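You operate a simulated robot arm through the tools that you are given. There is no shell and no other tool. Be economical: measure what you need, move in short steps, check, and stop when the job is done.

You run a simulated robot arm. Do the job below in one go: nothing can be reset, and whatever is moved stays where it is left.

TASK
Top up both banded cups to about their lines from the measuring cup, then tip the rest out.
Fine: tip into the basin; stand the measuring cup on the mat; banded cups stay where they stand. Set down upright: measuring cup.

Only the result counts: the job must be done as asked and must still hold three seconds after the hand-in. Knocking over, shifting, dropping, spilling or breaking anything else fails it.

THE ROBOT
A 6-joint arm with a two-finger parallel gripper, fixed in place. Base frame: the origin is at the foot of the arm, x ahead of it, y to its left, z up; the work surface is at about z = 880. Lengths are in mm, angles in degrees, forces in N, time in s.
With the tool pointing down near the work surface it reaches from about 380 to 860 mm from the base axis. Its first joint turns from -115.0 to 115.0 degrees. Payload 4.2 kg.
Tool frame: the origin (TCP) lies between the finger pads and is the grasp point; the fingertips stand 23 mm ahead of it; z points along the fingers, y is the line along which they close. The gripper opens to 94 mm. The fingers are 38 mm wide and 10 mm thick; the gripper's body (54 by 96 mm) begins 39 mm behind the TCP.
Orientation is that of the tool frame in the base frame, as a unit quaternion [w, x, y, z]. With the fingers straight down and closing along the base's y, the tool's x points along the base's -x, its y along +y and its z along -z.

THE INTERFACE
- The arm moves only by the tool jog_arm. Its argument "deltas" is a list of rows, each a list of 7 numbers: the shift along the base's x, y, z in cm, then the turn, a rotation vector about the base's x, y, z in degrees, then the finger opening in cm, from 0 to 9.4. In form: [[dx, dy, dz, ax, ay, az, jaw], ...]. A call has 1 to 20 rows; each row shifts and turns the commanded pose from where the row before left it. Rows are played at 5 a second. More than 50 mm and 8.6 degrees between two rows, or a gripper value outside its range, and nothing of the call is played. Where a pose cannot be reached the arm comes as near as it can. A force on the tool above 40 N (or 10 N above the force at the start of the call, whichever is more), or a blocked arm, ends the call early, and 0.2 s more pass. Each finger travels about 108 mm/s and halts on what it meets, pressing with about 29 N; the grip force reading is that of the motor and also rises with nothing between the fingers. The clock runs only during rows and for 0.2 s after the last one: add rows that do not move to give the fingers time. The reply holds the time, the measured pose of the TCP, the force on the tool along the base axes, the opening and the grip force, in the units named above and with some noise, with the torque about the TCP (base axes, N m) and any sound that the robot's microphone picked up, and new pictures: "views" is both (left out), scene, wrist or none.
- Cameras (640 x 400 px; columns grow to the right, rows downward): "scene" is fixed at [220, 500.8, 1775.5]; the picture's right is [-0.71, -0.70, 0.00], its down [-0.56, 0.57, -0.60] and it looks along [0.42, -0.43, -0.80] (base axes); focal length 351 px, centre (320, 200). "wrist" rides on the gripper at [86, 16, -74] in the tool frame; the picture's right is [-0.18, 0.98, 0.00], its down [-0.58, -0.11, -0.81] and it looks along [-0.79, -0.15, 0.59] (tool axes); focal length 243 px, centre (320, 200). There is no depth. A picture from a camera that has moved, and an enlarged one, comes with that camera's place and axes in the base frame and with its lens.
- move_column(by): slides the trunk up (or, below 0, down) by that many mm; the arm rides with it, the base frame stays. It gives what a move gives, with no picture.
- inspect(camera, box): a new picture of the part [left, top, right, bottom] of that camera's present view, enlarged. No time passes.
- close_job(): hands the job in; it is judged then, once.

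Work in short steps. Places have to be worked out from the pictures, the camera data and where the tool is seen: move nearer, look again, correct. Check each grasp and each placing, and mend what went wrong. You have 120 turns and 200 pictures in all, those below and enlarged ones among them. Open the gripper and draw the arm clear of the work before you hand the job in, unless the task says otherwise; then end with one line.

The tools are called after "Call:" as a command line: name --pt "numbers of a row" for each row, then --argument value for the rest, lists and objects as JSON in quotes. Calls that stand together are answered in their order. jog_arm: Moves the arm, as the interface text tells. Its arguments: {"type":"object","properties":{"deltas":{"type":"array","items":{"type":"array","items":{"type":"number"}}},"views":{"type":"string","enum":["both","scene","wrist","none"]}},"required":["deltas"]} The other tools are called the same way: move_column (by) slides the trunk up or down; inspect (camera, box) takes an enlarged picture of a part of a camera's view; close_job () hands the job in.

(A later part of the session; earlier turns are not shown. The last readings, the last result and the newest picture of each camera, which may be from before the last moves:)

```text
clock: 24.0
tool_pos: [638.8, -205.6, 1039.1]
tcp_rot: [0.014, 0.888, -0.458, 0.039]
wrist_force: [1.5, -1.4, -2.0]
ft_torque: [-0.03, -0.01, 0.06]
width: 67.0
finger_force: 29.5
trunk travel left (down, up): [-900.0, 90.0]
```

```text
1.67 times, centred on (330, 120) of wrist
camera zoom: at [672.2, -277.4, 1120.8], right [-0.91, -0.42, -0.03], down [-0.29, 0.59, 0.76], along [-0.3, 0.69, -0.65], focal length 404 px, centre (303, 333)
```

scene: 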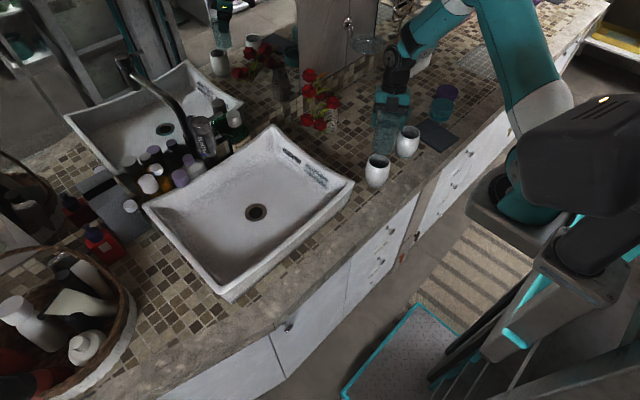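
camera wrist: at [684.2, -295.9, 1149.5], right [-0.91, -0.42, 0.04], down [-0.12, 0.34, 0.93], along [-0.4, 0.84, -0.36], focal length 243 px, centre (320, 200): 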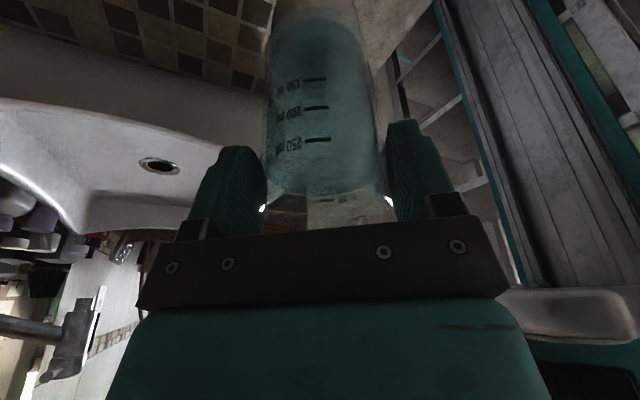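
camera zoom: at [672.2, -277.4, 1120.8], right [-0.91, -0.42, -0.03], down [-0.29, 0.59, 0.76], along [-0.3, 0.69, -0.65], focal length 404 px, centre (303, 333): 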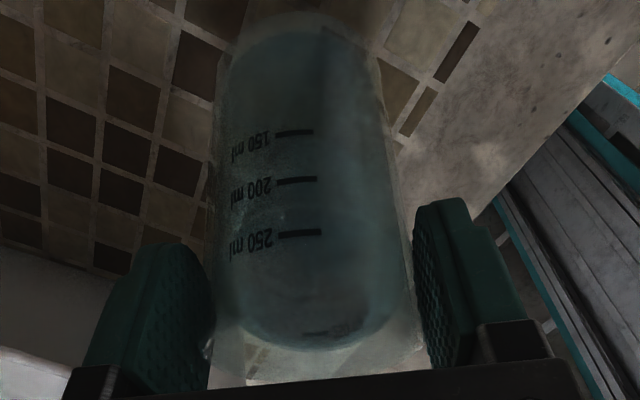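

Water stands just above the 250 ml mark, so pouring should begin near 40°. I tilt to 34° and lower by 2 cm.

Call:
jog_arm --pt "0 0 -0.2 -1.63 -1.15 0 5" --pt "0 0 -0.4 -2.29 -1.61 0 5" --pt "0 0 -0.4 -2.29 -1.61 0 5" --pt "0 0 -0.4 -2.29 -1.61 0 5" --pt "0 0 -0.4 -1.63 -1.15 0 5" --pt "0 0 -0.2 -1.31 -0.92 0 5" --pt "0 0 0 0 0 0 5" --views "none"

Call:
inspect --camera "scene" --box '[358, 130, 408, 180]'

```text
clock: 25.6
tool_pos: [638.3, -204.9, 1020.9]
tcp_rot: [0.07, 0.877, -0.452, 0.147]
wrist_force: [0.9, 0.0, -1.7]
ft_torque: [0.08, -0.01, -0.04]
width: 67.0
finger_force: 28.9
trunk travel left (down, up): [-900.0, 90.0]
```

```text
8.00 times, centred on (383, 155) of scene
camera zoom: at [220.0, 500.8, 1775.5], right [-0.71, -0.7, 0.0], down [-0.56, 0.57, -0.6], along [0.42, -0.43, -0.8], focal length 2809 px, centre (-184, 560)
```

zoom: 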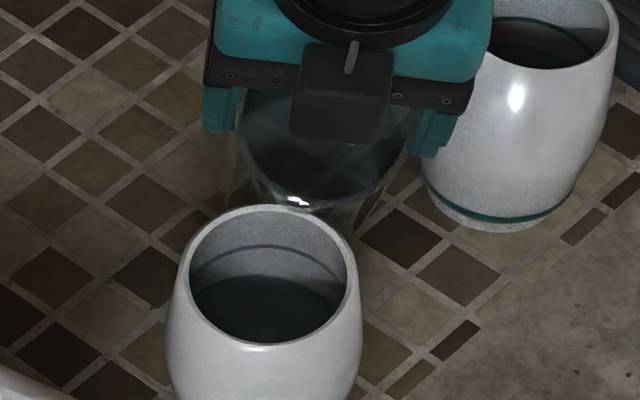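

Cup 1's outline seems to have moved a millimetre or two – probably the measuring cup's wall grazed it. I back off up and away at once.

Call:
jog_arm --pt "0.3 -0.42 0.5 0 0 0 5" --pt "0.3 -0.42 0.8 0 0 0 5" --pt "0 0 0.7 0 0 0 5" --pt "0 0 0.5 0 0 0 5" --pt "0 0 0 0 0 0 5" --views "none"

Call:
inspect --camera "scene" --box '[358, 130, 408, 180]'

Call:
inspect --camera "wrist" --box '[160, 0, 480, 240]'

```text
clock: 26.8
tool_pos: [645.4, -213.2, 1045.2]
tcp_rot: [0.069, 0.877, -0.453, 0.146]
wrist_force: [1.3, 0.4, -2.2]
ft_torque: [0.04, 0.01, 0.02]
width: 67.2
finger_force: 29.1
trunk travel left (down, up): [-900.0, 90.0]
```

```text
8.00 times, centred on (383, 155) of scene
camera zoom: at [220.0, 500.8, 1775.5], right [-0.71, -0.7, 0.0], down [-0.56, 0.57, -0.6], along [0.42, -0.43, -0.8], focal length 2809 px, centre (-184, 560)
```

zoom: 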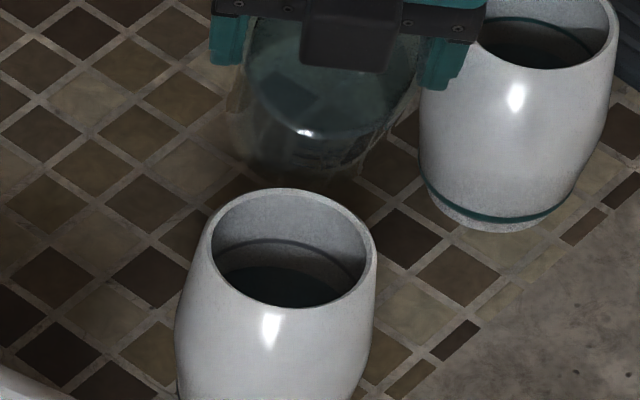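

```text
1.67 times, centred on (320, 120) of wrist
camera zoom: at [665.5, -268.3, 1143.5], right [-0.9, -0.43, -0.07], down [-0.39, 0.72, 0.58], along [-0.2, 0.55, -0.81], focal length 404 px, centre (320, 333)
```

zoom: 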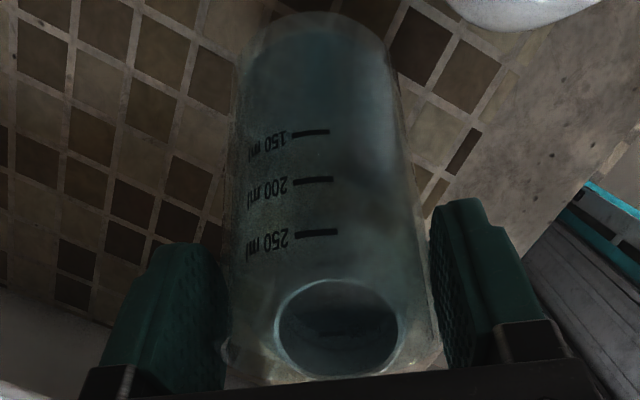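

Cup 1 had been leaned by the contact and has now settled upright again. I compare it with the earlier reference crop to check that it is back in place.

Call:
inspect --camera "scene" --box '[355, 120, 435, 195]'

Call:
inspect --camera "scene" --box '[355, 110, 435, 195]'

```text
5.33 times, centred on (395, 158) of scene
camera zoom: at [220.0, 500.8, 1775.5], right [-0.71, -0.7, 0.0], down [-0.56, 0.57, -0.6], along [0.42, -0.43, -0.8], focal length 1873 px, centre (-80, 427)
```

zoom: 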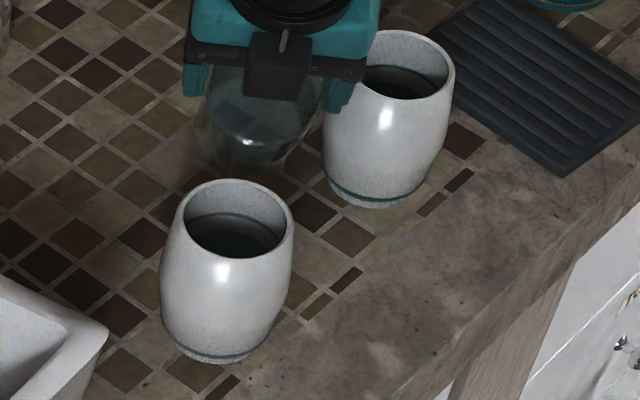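

```text
4.71 times, centred on (395, 152) of scene
camera zoom: at [220.0, 500.8, 1775.5], right [-0.71, -0.7, 0.0], down [-0.56, 0.57, -0.6], along [0.42, -0.43, -0.8], focal length 1652 px, centre (-33, 424)
```

zoom: 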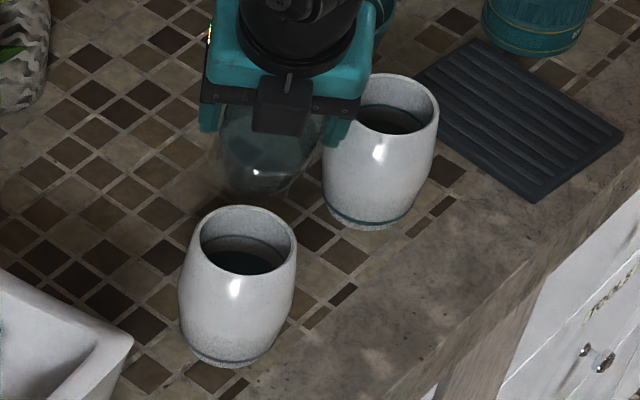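

Identical to the reference: cup 1 is back where it stood. Refined centre ≈ (614,-162). I'll pour from a bit higher: tilt to 40°, TCP z≈1035, shifted 4 mm toward the cup.

Call:
jog_arm --pt "0 0 0 -1.23 -0.86 0 5" --pt "0 0 0 -1.23 -0.86 0 5" --pt "-0.1 0.15 -0.3 -1.23 -0.86 0 5" --pt "-0.13 0.18 -0.4 -1.23 -0.86 0 5" --pt "0 0 -0.3 0 0 0 5" --pt "0 0 0 0 0 0 5" --views "none"

Call:
inspect --camera "scene" --box '[358, 130, 408, 180]'

Call:
inspect --camera "wrist" --box '[240, 80, 400, 220]'

```text
clock: 28.2
tool_pos: [643.5, -210.2, 1035.9]
tcp_rot: [0.094, 0.868, -0.448, 0.192]
wrist_force: [0.1, 0.1, -3.0]
ft_torque: [0.03, 0.03, 0.02]
width: 67.3
finger_force: 29.4
trunk travel left (down, up): [-900.0, 90.0]
```

```text
8.00 times, centred on (383, 155) of scene
camera zoom: at [220.0, 500.8, 1775.5], right [-0.71, -0.7, 0.0], down [-0.56, 0.57, -0.6], along [0.42, -0.43, -0.8], focal length 2809 px, centre (-184, 560)
```

zoom: 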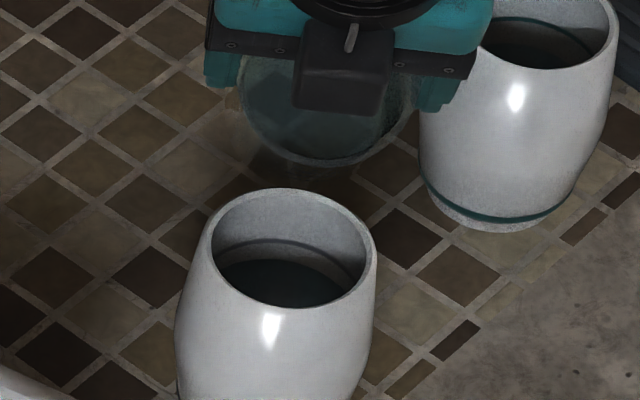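

```text
2.86 times, centred on (320, 150) of wrist
camera zoom: at [658.2, -257.0, 1139.4], right [-0.9, -0.43, -0.09], down [-0.42, 0.77, 0.49], along [-0.15, 0.47, -0.87], focal length 693 px, centre (320, 343)
```

zoom: 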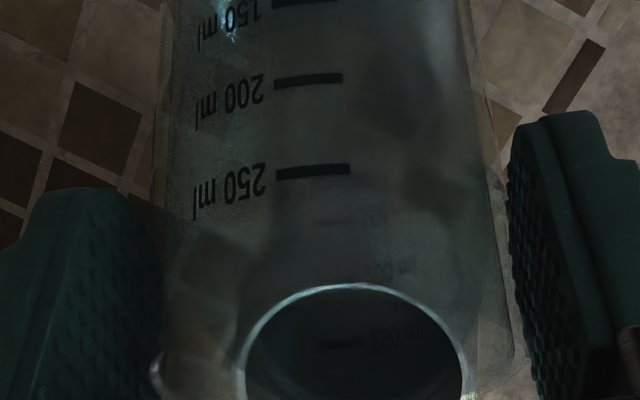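

Wrist view shows cup 1's rim through the glass: centre ≈ (615,-160). There's ample clearance, so I shift 8 mm in +y, and tilt slowly to 44° watching for the start of the flow.

Call:
jog_arm --pt "-0.03 0.3 0 0 0 0 5" --pt "-0.03 0.3 -0.2 -0.82 -0.58 0 5" --pt "-0.01 0.2 -0.2 -0.82 -0.58 0 5" --pt "0 0 0 -0.82 -0.58 0 5" --pt "0 0 0 -0.82 -0.58 0 5" --pt "0 0 0 0 0 0 5" --pt "0 0 0 0 0 0 5" --views "none"

Call:
inspect --camera "scene" --box '[358, 130, 408, 180]'

Call:
inspect --camera "wrist" --box '[240, 80, 400, 220]'

```text
clock: 29.8
tool_pos: [643.9, -203.7, 1032.7]
tcp_rot: [0.109, 0.861, -0.443, 0.223]
wrist_force: [-0.4, -0.9, -2.2]
ft_torque: [0.05, 0.05, 0.03]
width: 66.9
finger_force: 29.2
trunk travel left (down, up): [-900.0, 90.0]
```

```text
8.00 times, centred on (383, 155) of scene
camera zoom: at [220.0, 500.8, 1775.5], right [-0.71, -0.7, 0.0], down [-0.56, 0.57, -0.6], along [0.42, -0.43, -0.8], focal length 2809 px, centre (-184, 560)
```

zoom: 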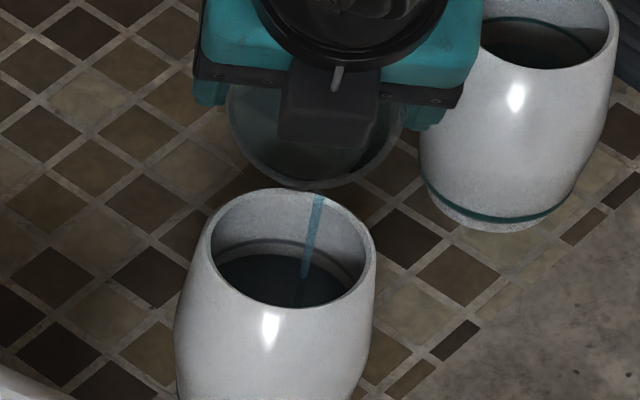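

```text
2.86 times, centred on (320, 150) of wrist
camera zoom: at [652.4, -243.2, 1138.7], right [-0.89, -0.44, -0.1], down [-0.44, 0.79, 0.43], along [-0.11, 0.42, -0.9], focal length 693 px, centre (320, 343)
```

zoom: 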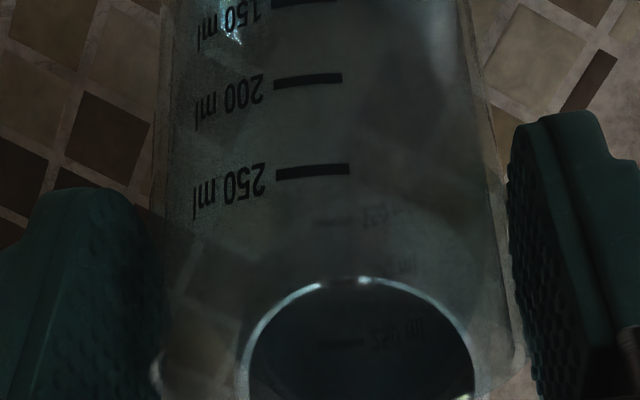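

The stream has started and falls inside cup 1. I hold this tilt for a second and check the level.

Call:
jog_arm --pt "0 0 0 0 0 0 5" --pt "0 0 0 0 0 0 5" --pt "0 0 0 0 0 0 5" --pt "0 0 0 0 0 0 5" --views "none"

Call:
inspect --camera "scene" --box '[358, 140, 398, 170]'

```text
clock: 30.8
tool_pos: [642.7, -204.0, 1033.3]
tcp_rot: [0.111, 0.861, -0.445, 0.223]
wrist_force: [0.0, -0.5, -2.4]
ft_torque: [0.07, 0.07, 0.02]
width: 67.2
finger_force: 28.9
trunk travel left (down, up): [-900.0, 90.0]
```

```text
13.33 times, centred on (378, 155) of scene
camera zoom: at [220.0, 500.8, 1775.5], right [-0.71, -0.7, 0.0], down [-0.56, 0.57, -0.6], along [0.42, -0.43, -0.8], focal length 4682 px, centre (-453, 800)
```

zoom: 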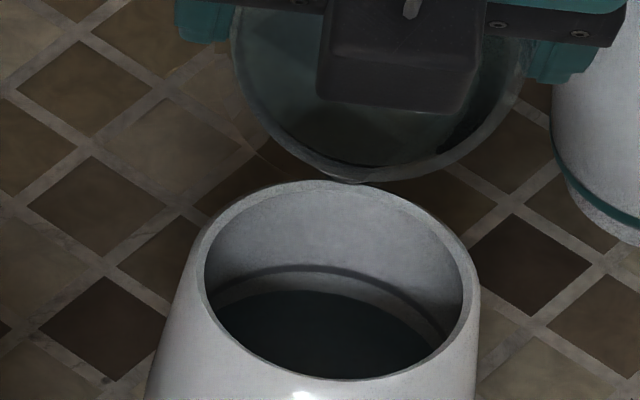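

Level has risen almost half-way to the line and the flow stopped. Tilt 3° more and hold.

Call:
jog_arm --pt "0 0 0 -0.82 -0.58 0 5" --pt "0 0 0 -0.82 -0.58 0 5" --pt "0 0 0 -0.82 -0.58 0 5" --pt "0 0 0 0 0 0 5" --pt "0 0 0 0 0 0 5" --pt "0 0 0 0 0 0 5" --pt "0 0 0 0 0 0 5" --pt "0 0 0 0 0 0 5" --views "none"

Call:
inspect --camera "scene" --box '[358, 140, 398, 170]'

```text
clock: 32.6
tool_pos: [642.8, -201.9, 1033.1]
tcp_rot: [0.122, 0.855, -0.441, 0.245]
wrist_force: [-0.9, 0.7, -2.3]
ft_torque: [0.07, 0.06, -0.01]
width: 67.0
finger_force: 29.5
trunk travel left (down, up): [-900.0, 90.0]
```

```text
13.33 times, centred on (378, 155) of scene
camera zoom: at [220.0, 500.8, 1775.5], right [-0.71, -0.7, 0.0], down [-0.56, 0.57, -0.6], along [0.42, -0.43, -0.8], focal length 4682 px, centre (-453, 800)
```

zoom: 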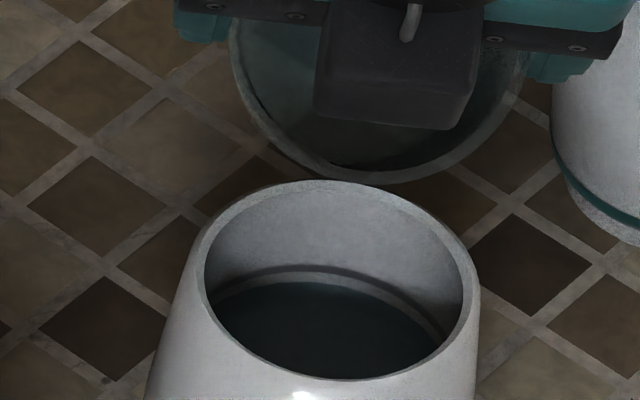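

Rose about half of what remained; another 3° should bring it to the line.

Call:
jog_arm --pt "0 0 0 -0.82 -0.58 0 5" --pt "0 0 0 -0.82 -0.58 0 5" --pt "0 0 0 -0.74 -0.52 0 5" --pt "0 0 0 0 0 0 5" --pt "0 0 0 0 0 0 5" --pt "0 0 0 0 0 0 5" --pt "0 0 0 0 0 0 5" --pt "0 0 0 0 0 0 5" --views "none"

Call:
inspect --camera "scene" --box '[364, 146, 392, 164]'

```text
clock: 34.4
tool_pos: [643.2, -202.1, 1031.4]
tcp_rot: [0.133, 0.848, -0.438, 0.266]
wrist_force: [0.7, 0.4, -2.7]
ft_torque: [0.09, 0.05, -0.01]
width: 66.8
finger_force: 29.0
trunk travel left (down, up): [-900.0, 90.0]
```

```text
16.00 times, centred on (378, 155) of scene
camera zoom: at [220.0, 500.8, 1775.5], right [-0.71, -0.7, 0.0], down [-0.56, 0.57, -0.6], along [0.42, -0.43, -0.8], focal length 5618 px, centre (-608, 920)
```

zoom: 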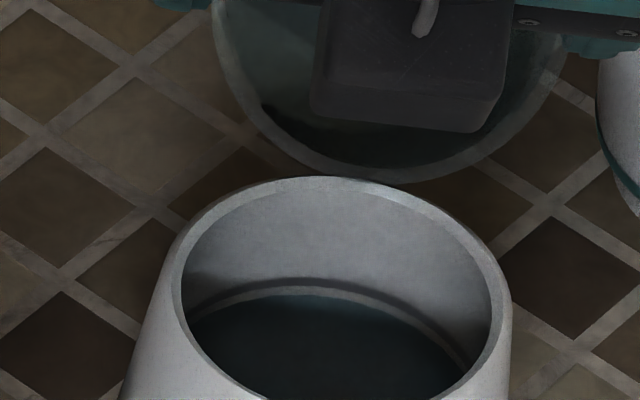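

Nearly there; the strip below the line is thin. Add 2° and look at the same crop.

Call:
jog_arm --pt "0 0 0 -0.82 -0.58 0 5" --pt "0 0 0 -0.82 -0.58 0 5" --pt "0 0 0 0 0 0 5" --views "none"

Call:
inspect --camera "scene" --box '[364, 146, 392, 164]'

```text
clock: 35.2
tool_pos: [642.1, -202.4, 1032.2]
tcp_rot: [0.141, 0.844, -0.434, 0.282]
wrist_force: [0.4, -0.3, -2.3]
ft_torque: [0.07, 0.05, 0.01]
width: 66.9
finger_force: 29.4
trunk travel left (down, up): [-900.0, 90.0]
```

```text
16.00 times, centred on (378, 155) of scene
camera zoom: at [220.0, 500.8, 1775.5], right [-0.71, -0.7, 0.0], down [-0.56, 0.57, -0.6], along [0.42, -0.43, -0.8], focal length 5618 px, centre (-608, 920)
```

zoom: 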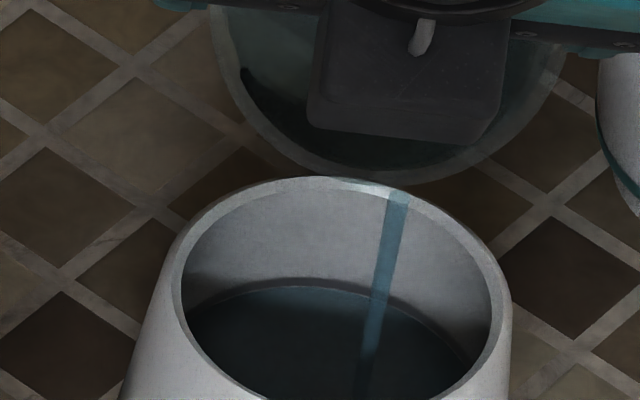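

It's flowing and the level is touching the line's lower edge; I hold one beat then tilt back to stop the flow.

Call:
jog_arm --pt "0 0 0 0 0 0 5" --pt "0 0 0 1.63 1.15 0 5" --pt "0 0 0.2 2.45 1.73 0 5" --pt "0 0 0.5 2.45 1.73 0 5" --pt "0 0 0.8 0.82 0.58 0 5" --pt "0 0 0.5 0 0 0 5" --pt "0 0 0 0 0 0 5" --pt "0 0 0 0 0 0 5" --views "none"

Call:
inspect --camera "scene" --box '[364, 146, 392, 164]'

```text
clock: 37.0
tool_pos: [642.2, -201.4, 1051.4]
tcp_rot: [0.106, 0.863, -0.445, 0.215]
wrist_force: [-1.0, -0.2, -2.6]
ft_torque: [0.06, 0.06, 0.0]
width: 67.0
finger_force: 28.9
trunk travel left (down, up): [-900.0, 90.0]
```

```text
16.00 times, centred on (378, 155) of scene
camera zoom: at [220.0, 500.8, 1775.5], right [-0.71, -0.7, 0.0], down [-0.56, 0.57, -0.6], along [0.42, -0.43, -0.8], focal length 5618 px, centre (-608, 920)
```

zoom: 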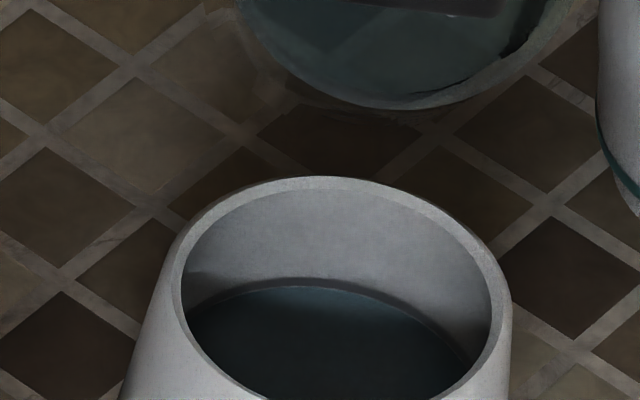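

Cup 1's level now sits at its line. I raise and untilt before moving on to cup 2.

Call:
jog_arm --pt "0 0 0.5 0 0 0 5" --pt "0 0 0.9 0 0 0 5" --pt "0 0 1.1 0.82 0.58 0 5" --pt "0 0 1.1 2.04 1.44 0 5" --pt "0 0 0.9 2.45 1.73 0 5" --pt "0 0 0.7 2.86 2.02 0 5" --pt "0 0 0.5 2.86 2.02 0 5" --pt "0 0 0.3 2.86 2.02 0 5" --pt "0 0 0 2.86 2.02 0 5" --pt "0 0 0 2.86 2.02 0 5" --pt "0 0 0 2.45 1.73 0 5" --pt "0 0 0 1.63 1.15 0 5" --pt "0 0 0 0 0 0 5" --views "both"

Call:
inspect --camera "scene" --box '[355, 110, 435, 195]'

```text
clock: 39.8
tool_pos: [641.8, -201.8, 1111.9]
tcp_rot: [-0.011, 0.888, -0.46, -0.008]
wrist_force: [-0.6, 0.2, -2.4]
ft_torque: [-0.01, 0.03, -0.02]
width: 66.9
finger_force: 29.2
trunk travel left (down, up): [-900.0, 90.0]
camera wrist: at [679.7, -281.4, 1182.8], right [-0.91, -0.42, -0.01], down [-0.24, 0.52, 0.82], along [-0.34, 0.75, -0.57], focal length 243 px, centre (320, 200)
```

scene: 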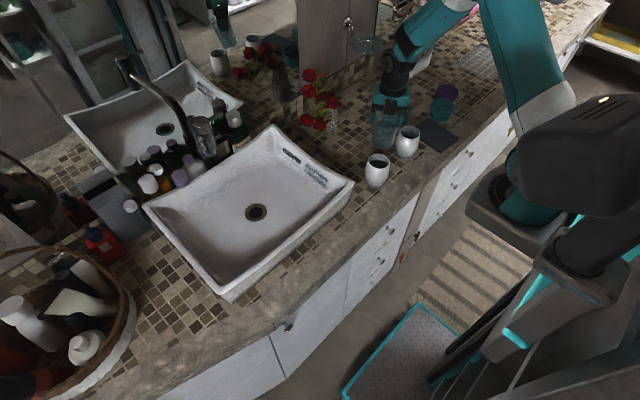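
wrist: 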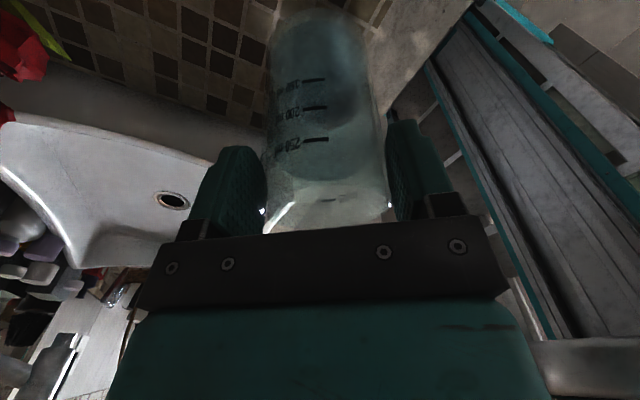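

```text
4.71 times, centred on (395, 152) of scene
camera zoom: at [220.0, 500.8, 1775.5], right [-0.71, -0.7, 0.0], down [-0.56, 0.57, -0.6], along [0.42, -0.43, -0.8], focal length 1652 px, centre (-33, 424)
```

zoom: 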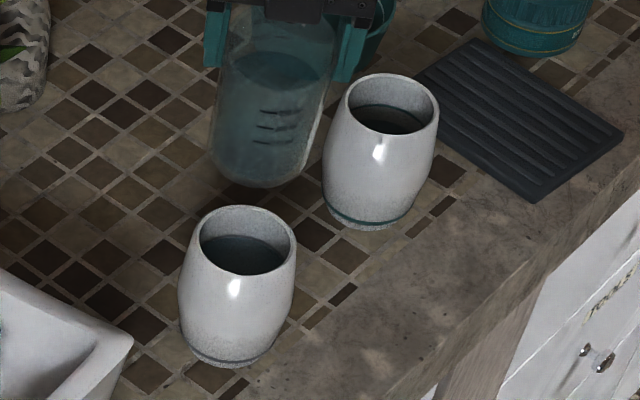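

Counter is dry and both cups undisturbed. I travel over to cup 2 (C ≈ (626,-340)), yawing back to 90° so the pour goes towards +y.

Call:
jog_arm --pt "-0.02 -0.25 0 0 0 -0.5 5" --pt "-0.05 -0.63 0 0 0 -1.2 5" --pt "-0.09 -1.0 0 0 0 -1.9 5" --pt "-0.12 -1.39 0 0 0 -2.6 5" --pt "-0.14 -1.64 0 0 0 -3.0 5" --pt "-0.15 -1.76 0 0 0 -3.3 5" --pt "-0.15 -1.76 0 0 0 -3.3 5" --pt "-0.15 -1.76 0 0 0 -3.3 5" --pt "-0.15 -1.76 0 0 0 -3.3 5" --pt "-0.15 -1.76 0 0 0 -3.3 5" --pt "-0.14 -1.64 0 0 0 -3.0 5" --pt "-0.12 -1.39 0 0 0 -2.6 5" --pt "-0.09 -1.0 0 0 0 -1.9 5" --pt "-0.05 -0.63 0 0 0 -1.2 5" --pt "-0.03 -0.38 0 0 0 -0.6 5" --pt "0 0 0 0 0 0 5" --pt "0 0 0 0 0 0 5"

Call:
inspect --camera "wrist" --box '[200, 0, 460, 240]'

Call:
inspect --camera "scene" --box '[370, 90, 450, 175]'

```text
clock: 43.4
tool_pos: [627.6, -389.5, 1112.1]
tcp_rot: [-0.012, 0.709, -0.705, -0.004]
wrist_force: [1.2, -0.6, -2.1]
ft_torque: [0.01, 0.0, 0.0]
width: 66.7
finger_force: 29.1
trunk travel left (down, up): [-900.0, 90.0]
camera wrist: at [610.6, -475.8, 1184.5], right [-0.98, 0.18, -0.01], down [0.1, 0.56, 0.82], along [0.15, 0.81, -0.57], focal length 243 px, centre (320, 200)
```

scene: 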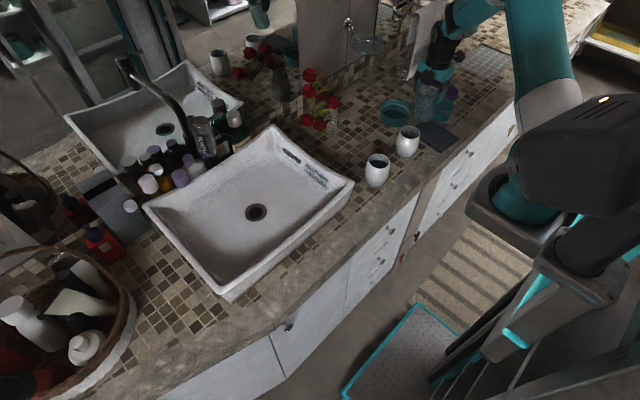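
wrist: 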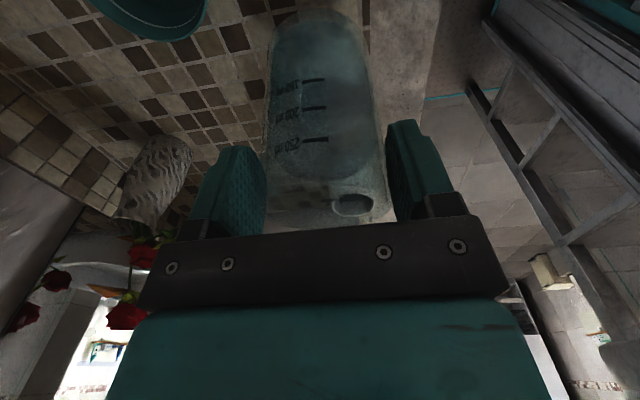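

```text
1.67 times, centred on (330, 120) of wrist
camera zoom: at [610.6, -475.8, 1184.5], right [-0.98, 0.18, -0.01], down [0.1, 0.56, 0.82], along [0.15, 0.81, -0.57], focal length 404 px, centre (303, 333)
```

zoom: 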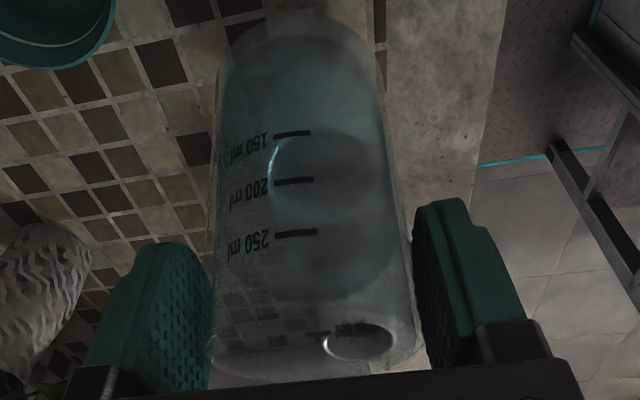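

```text
4.71 times, centred on (410, 132) of scene
camera zoom: at [220.0, 500.8, 1775.5], right [-0.71, -0.7, 0.0], down [-0.56, 0.57, -0.6], along [0.42, -0.43, -0.8], focal length 1652 px, centre (-104, 518)
```

zoom: 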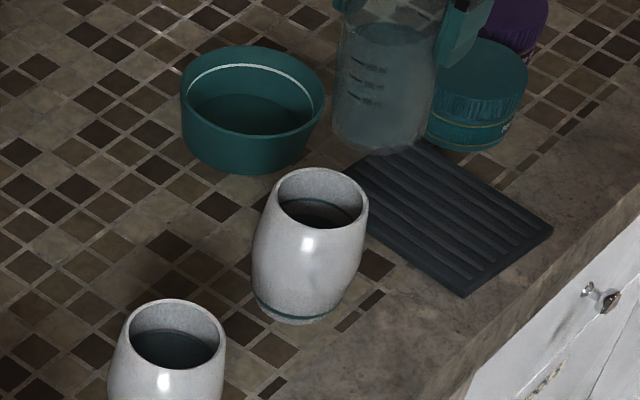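

Cup 2's centre ≈ (625,-338); TCP is well placed at (627,-390). I tilt to 46° while high, then lower to z≈1034.

Call:
jog_arm --pt "0 0 0 -2 0 0 5" --pt "0 0 0 -4 0 0 5" --pt "0 0 0 -5 0 0 5" --pt "0 0 0 -5 0 0 5" --pt "0 0 0 -5 0 0 5" --pt "0 0 0 -5 0 0 5" --pt "-0.1 0 0 -3 0 0 5" --pt "-0.1 0 0 -2 0 0 5" --pt "0 0 -0.3 0 0 0 5" --pt "0 0 -0.8 0 0 0 5" --pt "0 0 -1.1 0 0 0 5" --pt "0 0 -1.1 0 0 0 5" --pt "0 0 -0.8 0 0 0 5" --pt "0 0 -0.3 0 0 0 5" --pt "0 0 0 0 0 0 5"

Call:
inspect --camera "scene" --box '[382, 95, 442, 155]'

Call:
inspect --camera "wrist" --box '[240, 80, 400, 220]'

```text
clock: 46.6
tool_pos: [625.8, -390.3, 1067.6]
tcp_rot: [0.178, 0.687, -0.68, 0.184]
wrist_force: [0.3, 0.0, -1.7]
ft_torque: [0.06, 0.0, -0.03]
width: 66.7
finger_force: 28.6
trunk travel left (down, up): [-900.0, 90.0]
camera wrist: at [610.0, -426.1, 1175.9], right [-0.98, 0.15, -0.1], down [0.1, 0.91, 0.41], along [0.15, 0.4, -0.91], focal length 243 px, centre (320, 200)
```

scene: 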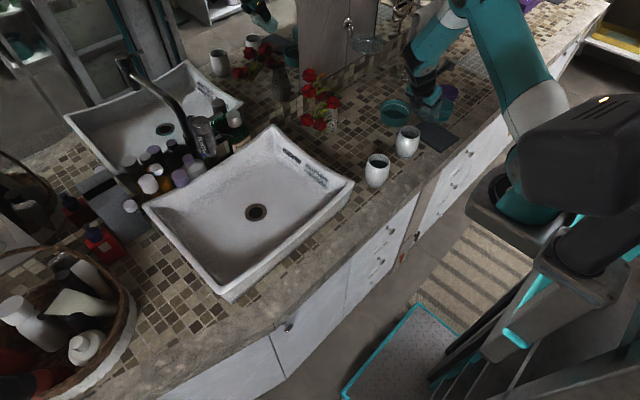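
wrist: 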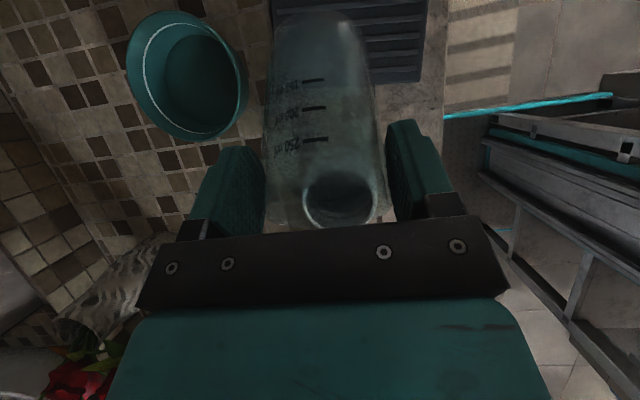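

```text
6.67 times, centred on (412, 125) of scene
camera zoom: at [220.0, 500.8, 1775.5], right [-0.71, -0.7, 0.0], down [-0.56, 0.57, -0.6], along [0.42, -0.43, -0.8], focal length 2341 px, centre (-293, 700)
```

zoom: 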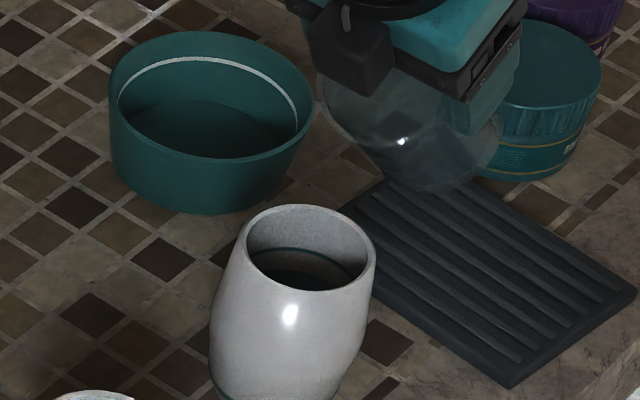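

```text
2.86 times, centred on (320, 150) of wrist
camera zoom: at [610.0, -426.1, 1175.9], right [-0.98, 0.15, -0.1], down [0.1, 0.91, 0.41], along [0.15, 0.4, -0.91], focal length 693 px, centre (320, 343)
```

zoom: 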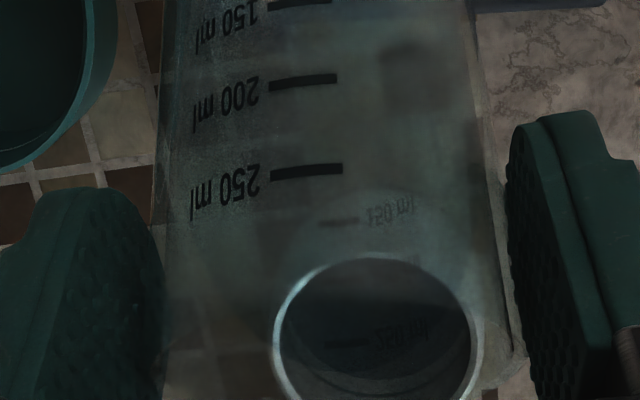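

Cup 2 centre refines to (625,-335). I shift 3 mm and lower to z≈1034, then tilt to 50°.

Call:
jog_arm --pt "0 0.15 -0.5 0 0 0 5" --pt "0 0.15 -1.0 0 0 0 5" --pt "0 0 -1.0 0 0 0 5" --pt "0 0 -0.7 0 0 0 5" --pt "0 0 -0.1 -1 0 0 5" --pt "0 0 0 -1 0 0 5" --pt "0 0 0 -1 0 0 5" --pt "0 0 0 -1 0 0 5" --pt "0 0 0 0 0 0 5" --pt "0 0 0 0 0 0 5" --views "none"

Call:
inspect --camera "scene" --box '[388, 108, 428, 138]'

```text
clock: 48.8
tool_pos: [623.4, -386.8, 1035.6]
tcp_rot: [0.202, 0.679, -0.674, 0.208]
wrist_force: [0.5, 0.2, -2.3]
ft_torque: [0.1, -0.02, 0.0]
width: 66.4
finger_force: 28.9
trunk travel left (down, up): [-900.0, 90.0]
```

```text
13.33 times, centred on (408, 123) of scene
camera zoom: at [220.0, 500.8, 1775.5], right [-0.71, -0.7, 0.0], down [-0.56, 0.57, -0.6], along [0.42, -0.43, -0.8], focal length 4682 px, centre (-853, 1227)
```

zoom: 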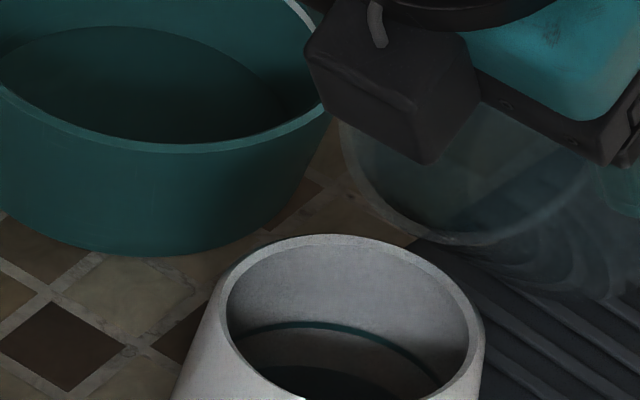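

Tilt 1° at a time toward ~53° where flow should resume.

Call:
jog_arm --pt "0 0 0 -1 0 0 5" --pt "0 0 0 -1 0 0 5" --pt "0 0 0 -1 0 0 5" --pt "0 0 0 -1 0 0 5" --pt "0 0 0 -0.5 0 0 5" --pt "0 0 0 0 0 0 5" --views "none"

Call:
inspect --camera "scene" --box '[388, 110, 428, 140]'

```text
clock: 50.2
tool_pos: [624.1, -385.9, 1034.7]
tcp_rot: [0.23, 0.671, -0.665, 0.234]
wrist_force: [-0.2, -0.2, -2.0]
ft_torque: [0.08, 0.06, 0.02]
width: 66.6
finger_force: 29.3
trunk travel left (down, up): [-900.0, 90.0]
```

```text
13.33 times, centred on (408, 125) of scene
camera zoom: at [220.0, 500.8, 1775.5], right [-0.71, -0.7, 0.0], down [-0.56, 0.57, -0.6], along [0.42, -0.43, -0.8], focal length 4682 px, centre (-853, 1200)
```

zoom: 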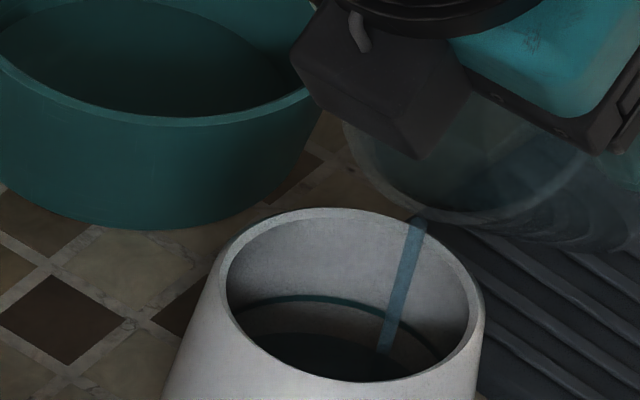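

Stream lands inside cup 2. Hold with a slight 3 mm shift toward the centre.

Call:
jog_arm --pt "0 0.15 0 0 0 0 5" --pt "0 0.15 0 0 0 0 5" --pt "0 0 0 0 0 0 5" --pt "0 0 0 0 0 0 5" --views "none"

Call:
inspect --camera "scene" --box '[388, 110, 428, 140]'

```text
clock: 51.2
tool_pos: [623.2, -383.4, 1034.1]
tcp_rot: [0.229, 0.671, -0.665, 0.234]
wrist_force: [0.1, 1.0, -3.0]
ft_torque: [0.08, 0.04, 0.03]
width: 66.5
finger_force: 28.9
trunk travel left (down, up): [-900.0, 90.0]
```

```text
13.33 times, centred on (408, 125) of scene
camera zoom: at [220.0, 500.8, 1775.5], right [-0.71, -0.7, 0.0], down [-0.56, 0.57, -0.6], along [0.42, -0.43, -0.8], focal length 4682 px, centre (-853, 1200)
```

zoom: 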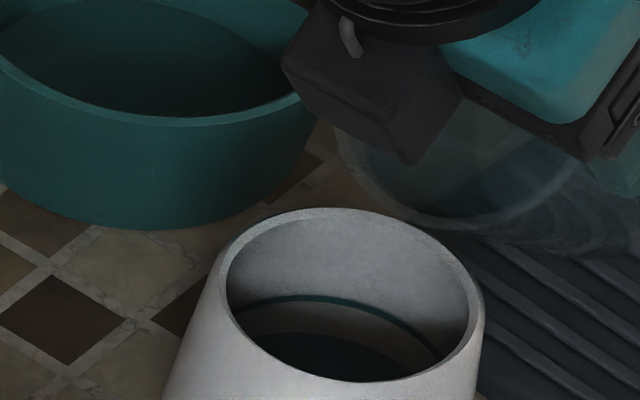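

Flow stopped with ~33 px still to rise; tilt another 4°.

Call:
jog_arm --pt "0 0.03 0 -1 0 0 5" --pt "0 0.03 0 -1 0 0 5" --pt "0 0.03 0 -1 0 0 5" --pt "0 0.03 0 -1 0 0 5" --pt "0 0 0 0 0 0 5" --pt "0 0 0 0 0 0 5" --pt "0 0 0 0 0 0 5" --views "none"

Call:
inspect --camera "scene" --box '[388, 110, 428, 140]'

```text
clock: 52.8
tool_pos: [622.7, -381.4, 1035.4]
tcp_rot: [0.252, 0.663, -0.656, 0.258]
wrist_force: [0.1, -0.1, -2.3]
ft_torque: [0.09, -0.01, 0.0]
width: 66.5
finger_force: 28.6
trunk travel left (down, up): [-900.0, 90.0]
```

```text
13.33 times, centred on (408, 125) of scene
camera zoom: at [220.0, 500.8, 1775.5], right [-0.71, -0.7, 0.0], down [-0.56, 0.57, -0.6], along [0.42, -0.43, -0.8], focal length 4682 px, centre (-853, 1200)
```

zoom: 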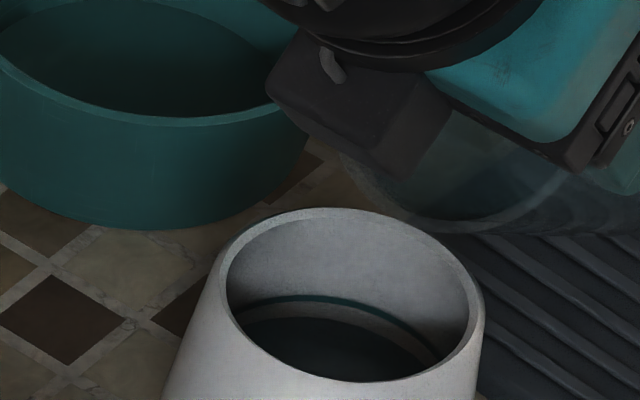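

Half the remaining gap closed. Another 3.5°.

Call:
jog_arm --pt "0 0.03 0 -1 0 0 5" --pt "0 0.03 0 -1 0 0 5" --pt "0 0.03 0 -1 0 0 5" --pt "0 0 0 -0.5 0 0 5" --pt "0 0 0 0 0 0 5" --pt "0 0 0 0 0 0 5" --pt "0 0 0 0 0 0 5" --views "none"

Call:
inspect --camera "scene" --box '[388, 110, 428, 140]'

```text
clock: 54.4
tool_pos: [624.9, -381.8, 1034.6]
tcp_rot: [0.272, 0.655, -0.648, 0.278]
wrist_force: [0.6, -0.9, -3.0]
ft_torque: [0.08, 0.0, 0.0]
width: 66.3
finger_force: 28.9
trunk travel left (down, up): [-900.0, 90.0]
```

```text
13.33 times, centred on (408, 125) of scene
camera zoom: at [220.0, 500.8, 1775.5], right [-0.71, -0.7, 0.0], down [-0.56, 0.57, -0.6], along [0.42, -0.43, -0.8], focal length 4682 px, centre (-853, 1200)
```

zoom: 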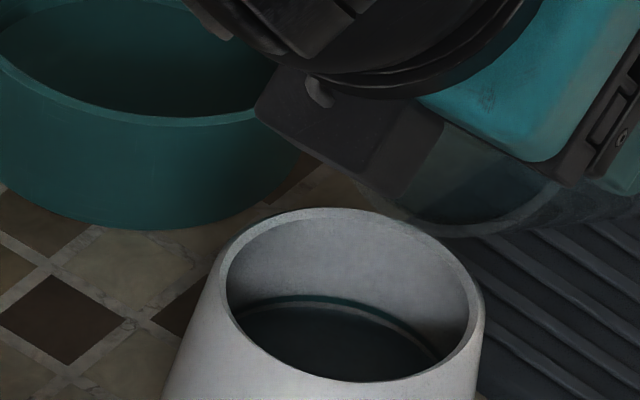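

Just at the lower edge of the line; a final 1° nudge.

Call:
jog_arm --pt "0 0 0 -1 0 0 5" --pt "0 0 0 0 0 0 5" --pt "0 0 0 0 0 0 5" --pt "0 0 0 0 0 0 5" --views "none"

Call:
inspect --camera "scene" --box '[388, 110, 428, 140]'

```text
clock: 55.4
tool_pos: [622.8, -380.1, 1034.2]
tcp_rot: [0.278, 0.653, -0.646, 0.282]
wrist_force: [0.5, 0.4, -1.2]
ft_torque: [0.12, -0.01, 0.01]
width: 66.3
finger_force: 29.4
trunk travel left (down, up): [-900.0, 90.0]
```

```text
13.33 times, centred on (408, 125) of scene
camera zoom: at [220.0, 500.8, 1775.5], right [-0.71, -0.7, 0.0], down [-0.56, 0.57, -0.6], along [0.42, -0.43, -0.8], focal length 4682 px, centre (-853, 1200)
```

zoom: 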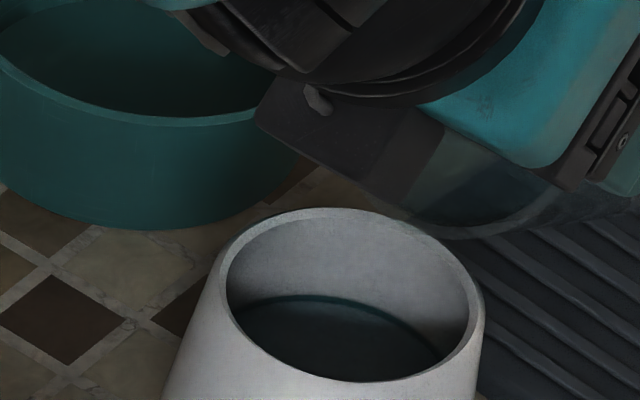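

Cup 2 is at its line. I tilt back and raise clear.

Call:
jog_arm --pt "0 0 0.2 3 0 0 5" --pt "0 0 0.5 4 0 0 5" --pt "0 0 0.9 4 0 0 5" --pt "0 0 1.1 3 0 0 5" --pt "0 0 1.2 2 0 0 5" --pt "0 0 1.2 3 0 0 5" --pt "0 0 1.1 4 0 0 5" --pt "0 0 0.9 4 0 0 5" --pt "0 0 0.8 4 0 0 5" --pt "0 0 0.5 4 0 0 5" --pt "0 0 0.2 4 0 0 5" --pt "0 0 0 3 0 0 5" --pt "0 0 0 3 0 0 5" --pt "0 0 0 2 0 0 5" --pt "0 0 0 0 0 0 5"

Call:
inspect --camera "scene" --box '[355, 110, 435, 195]'

Call:
inspect --camera "scene" --box '[120, 100, 370, 300]'

```text
clock: 58.6
tool_pos: [626.0, -381.4, 1121.1]
tcp_rot: [-0.004, 0.709, -0.706, 0.001]
wrist_force: [-0.7, -0.1, -2.5]
ft_torque: [0.05, -0.01, 0.02]
width: 66.4
finger_force: 29.3
trunk travel left (down, up): [-900.0, 90.0]
camera wrist: at [609.6, -466.8, 1194.3], right [-0.98, 0.18, -0.01], down [0.1, 0.58, 0.81], along [0.15, 0.8, -0.59], focal length 243 px, centre (320, 200)
```

scene: 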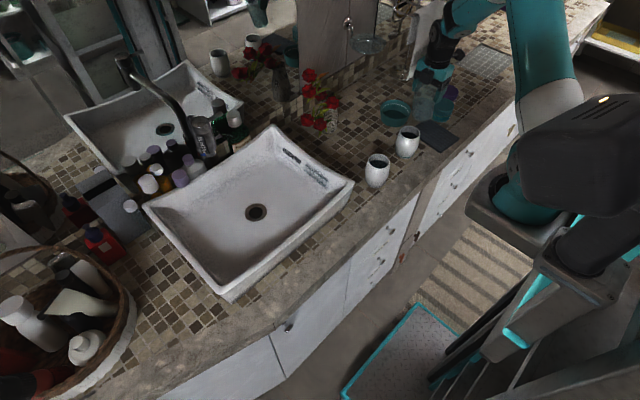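
wrist: 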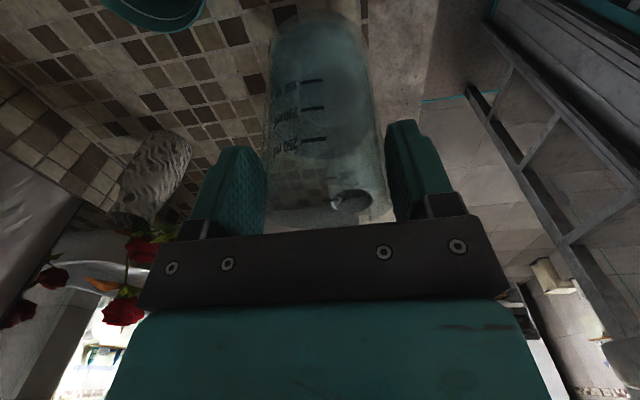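

```text
4.71 times, centred on (395, 152) of scene
camera zoom: at [220.0, 500.8, 1775.5], right [-0.71, -0.7, 0.0], down [-0.56, 0.57, -0.6], along [0.42, -0.43, -0.8], focal length 1652 px, centre (-33, 424)
```

zoom: 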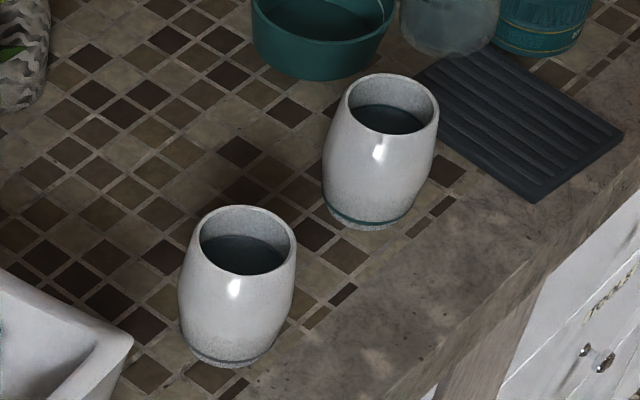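

```text
2.00 times, centred on (245, 200) of scene
camera zoom: at [220.0, 500.8, 1775.5], right [-0.71, -0.7, 0.0], down [-0.56, 0.57, -0.6], along [0.42, -0.43, -0.8], focal length 702 px, centre (470, 200)
```

zoom: 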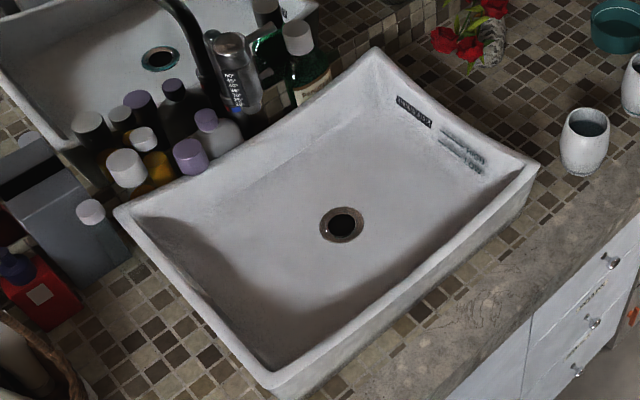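

Both cups at their lines, tiles dry. Now carry the rest to the washbasin: first half of the move, rising none, yawing slowly.

Call:
jog_arm --pt "0.07 0.5 0.1 0 0 1 5" --pt "0.14 1 0.3 0 0 2 5" --pt "0.2 1.5 0.3 0 0 2.5 5" --pt "0.28 2 0.3 0 0 2.5 5" --pt "0.33 2.4 0 0 0 2.5 5" --pt "0.35 2.5 0 0 0 2.5 5" --pt "0.35 2.5 0 0 0 2.5 5" --pt "0.35 2.5 0 0 0 2.5 5" --pt "0.35 2.5 0 0 0 2.5 5" --pt "0.35 2.5 0 0 0 2.5 5" --pt "0.35 2.5 0 0 0 2.5 5" --pt "0.3 2.2 0 0 0 2.5 5" --pt "0.25 1.8 0 0 0 2.5 5" --pt "0.17 1.2 0 0 0 2.5 5" --pt "0.1 0.7 0 0 0 1.5 5" --pt "0.04 0.3 0 0 0 1 5" --pt "0 0 0 0 0 0 5"

```text
clock: 62.2
tool_pos: [664.8, -94.8, 1130.5]
tcp_rot: [-0.006, 0.89, -0.455, 0.0]
wrist_force: [-0.7, -0.1, -1.5]
ft_torque: [0.05, 0.04, -0.01]
width: 66.2
finger_force: 29.1
trunk travel left (down, up): [-900.0, 90.0]
camera wrist: at [702.3, -173.7, 1204.0], right [-0.9, -0.43, -0.01], down [-0.26, 0.53, 0.81], along [-0.34, 0.74, -0.59], focal length 243 px, centre (320, 200)
```

scene: 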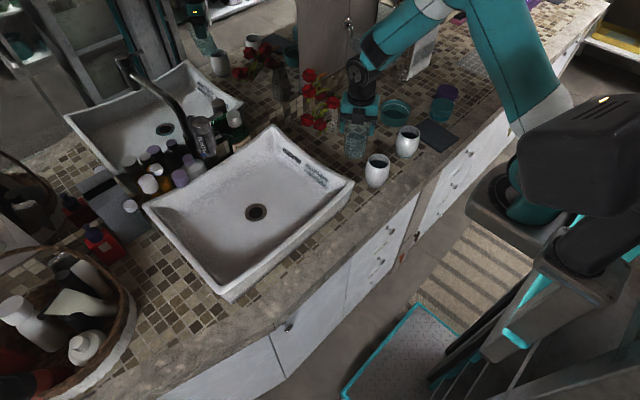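
wrist: 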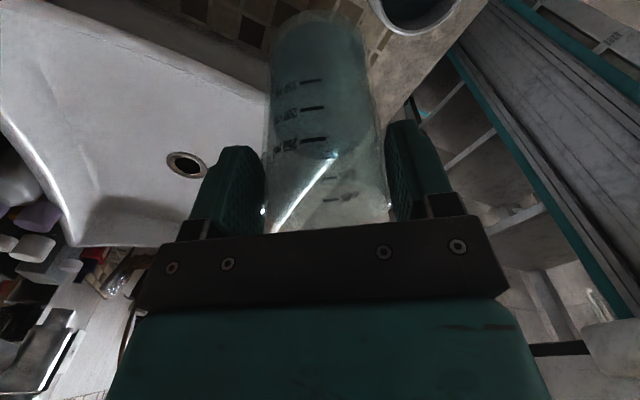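

On track. Second half: to about (700,150) over the basin, yaw ≈160°.

Call:
jog_arm --pt "0.07 0.5 0 0 0 1 5" --pt "0.14 1 0 0 0 2 5" --pt "0.2 1.5 0 0 0 2.5 5" --pt "0.28 2 0 0 0 2.7 5" --pt "0.33 2.4 0 0 0 2.7 5" --pt "0.35 2.5 0 0 0 2.7 5" --pt "0.35 2.5 0 0 0 2.7 5" --pt "0.35 2.5 0 0 0 2.7 5" --pt "0.35 2.5 0 0 0 2.7 5" --pt "0.33 2.4 0 0 0 2.7 5" --pt "0.28 2 0 0 0 2.7 5" --pt "0.2 1.5 0 0 0 2.7 5" --pt "0.14 0.9 0 0 0 2.7 5" --pt "0.1 0.5 0 0 0 2 5" --pt "0 0 0 0 0 1 5" --pt "0 0 0 0 0 0 5"

```text
clock: 65.6
tool_pos: [698.2, 152.7, 1131.7]
tcp_rot: [-0.005, 0.987, -0.163, -0.002]
wrist_force: [0.3, -0.5, -2.1]
ft_torque: [0.0, 0.0, 0.0]
width: 65.9
finger_force: 29.2
trunk travel left (down, up): [-900.0, 90.0]
camera wrist: at [775.9, 110.5, 1205.1], right [-0.49, -0.87, -0.01], down [-0.51, 0.28, 0.81], along [-0.7, 0.4, -0.59], focal length 243 px, centre (320, 200)
```

scene: 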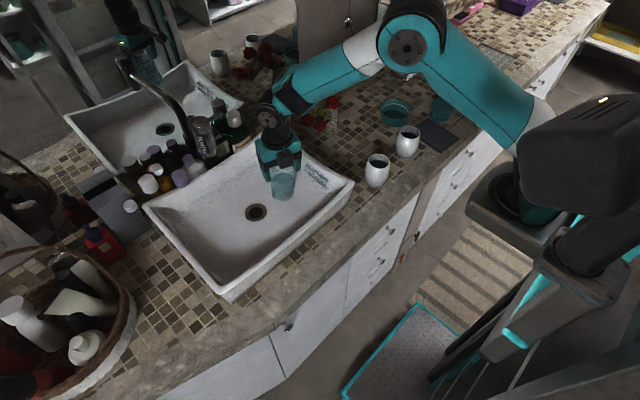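
wrist: 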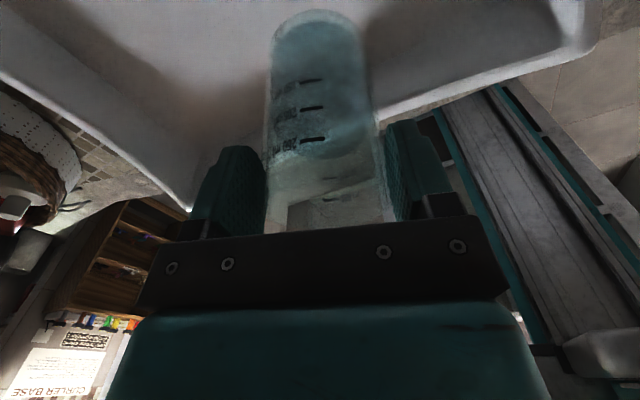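

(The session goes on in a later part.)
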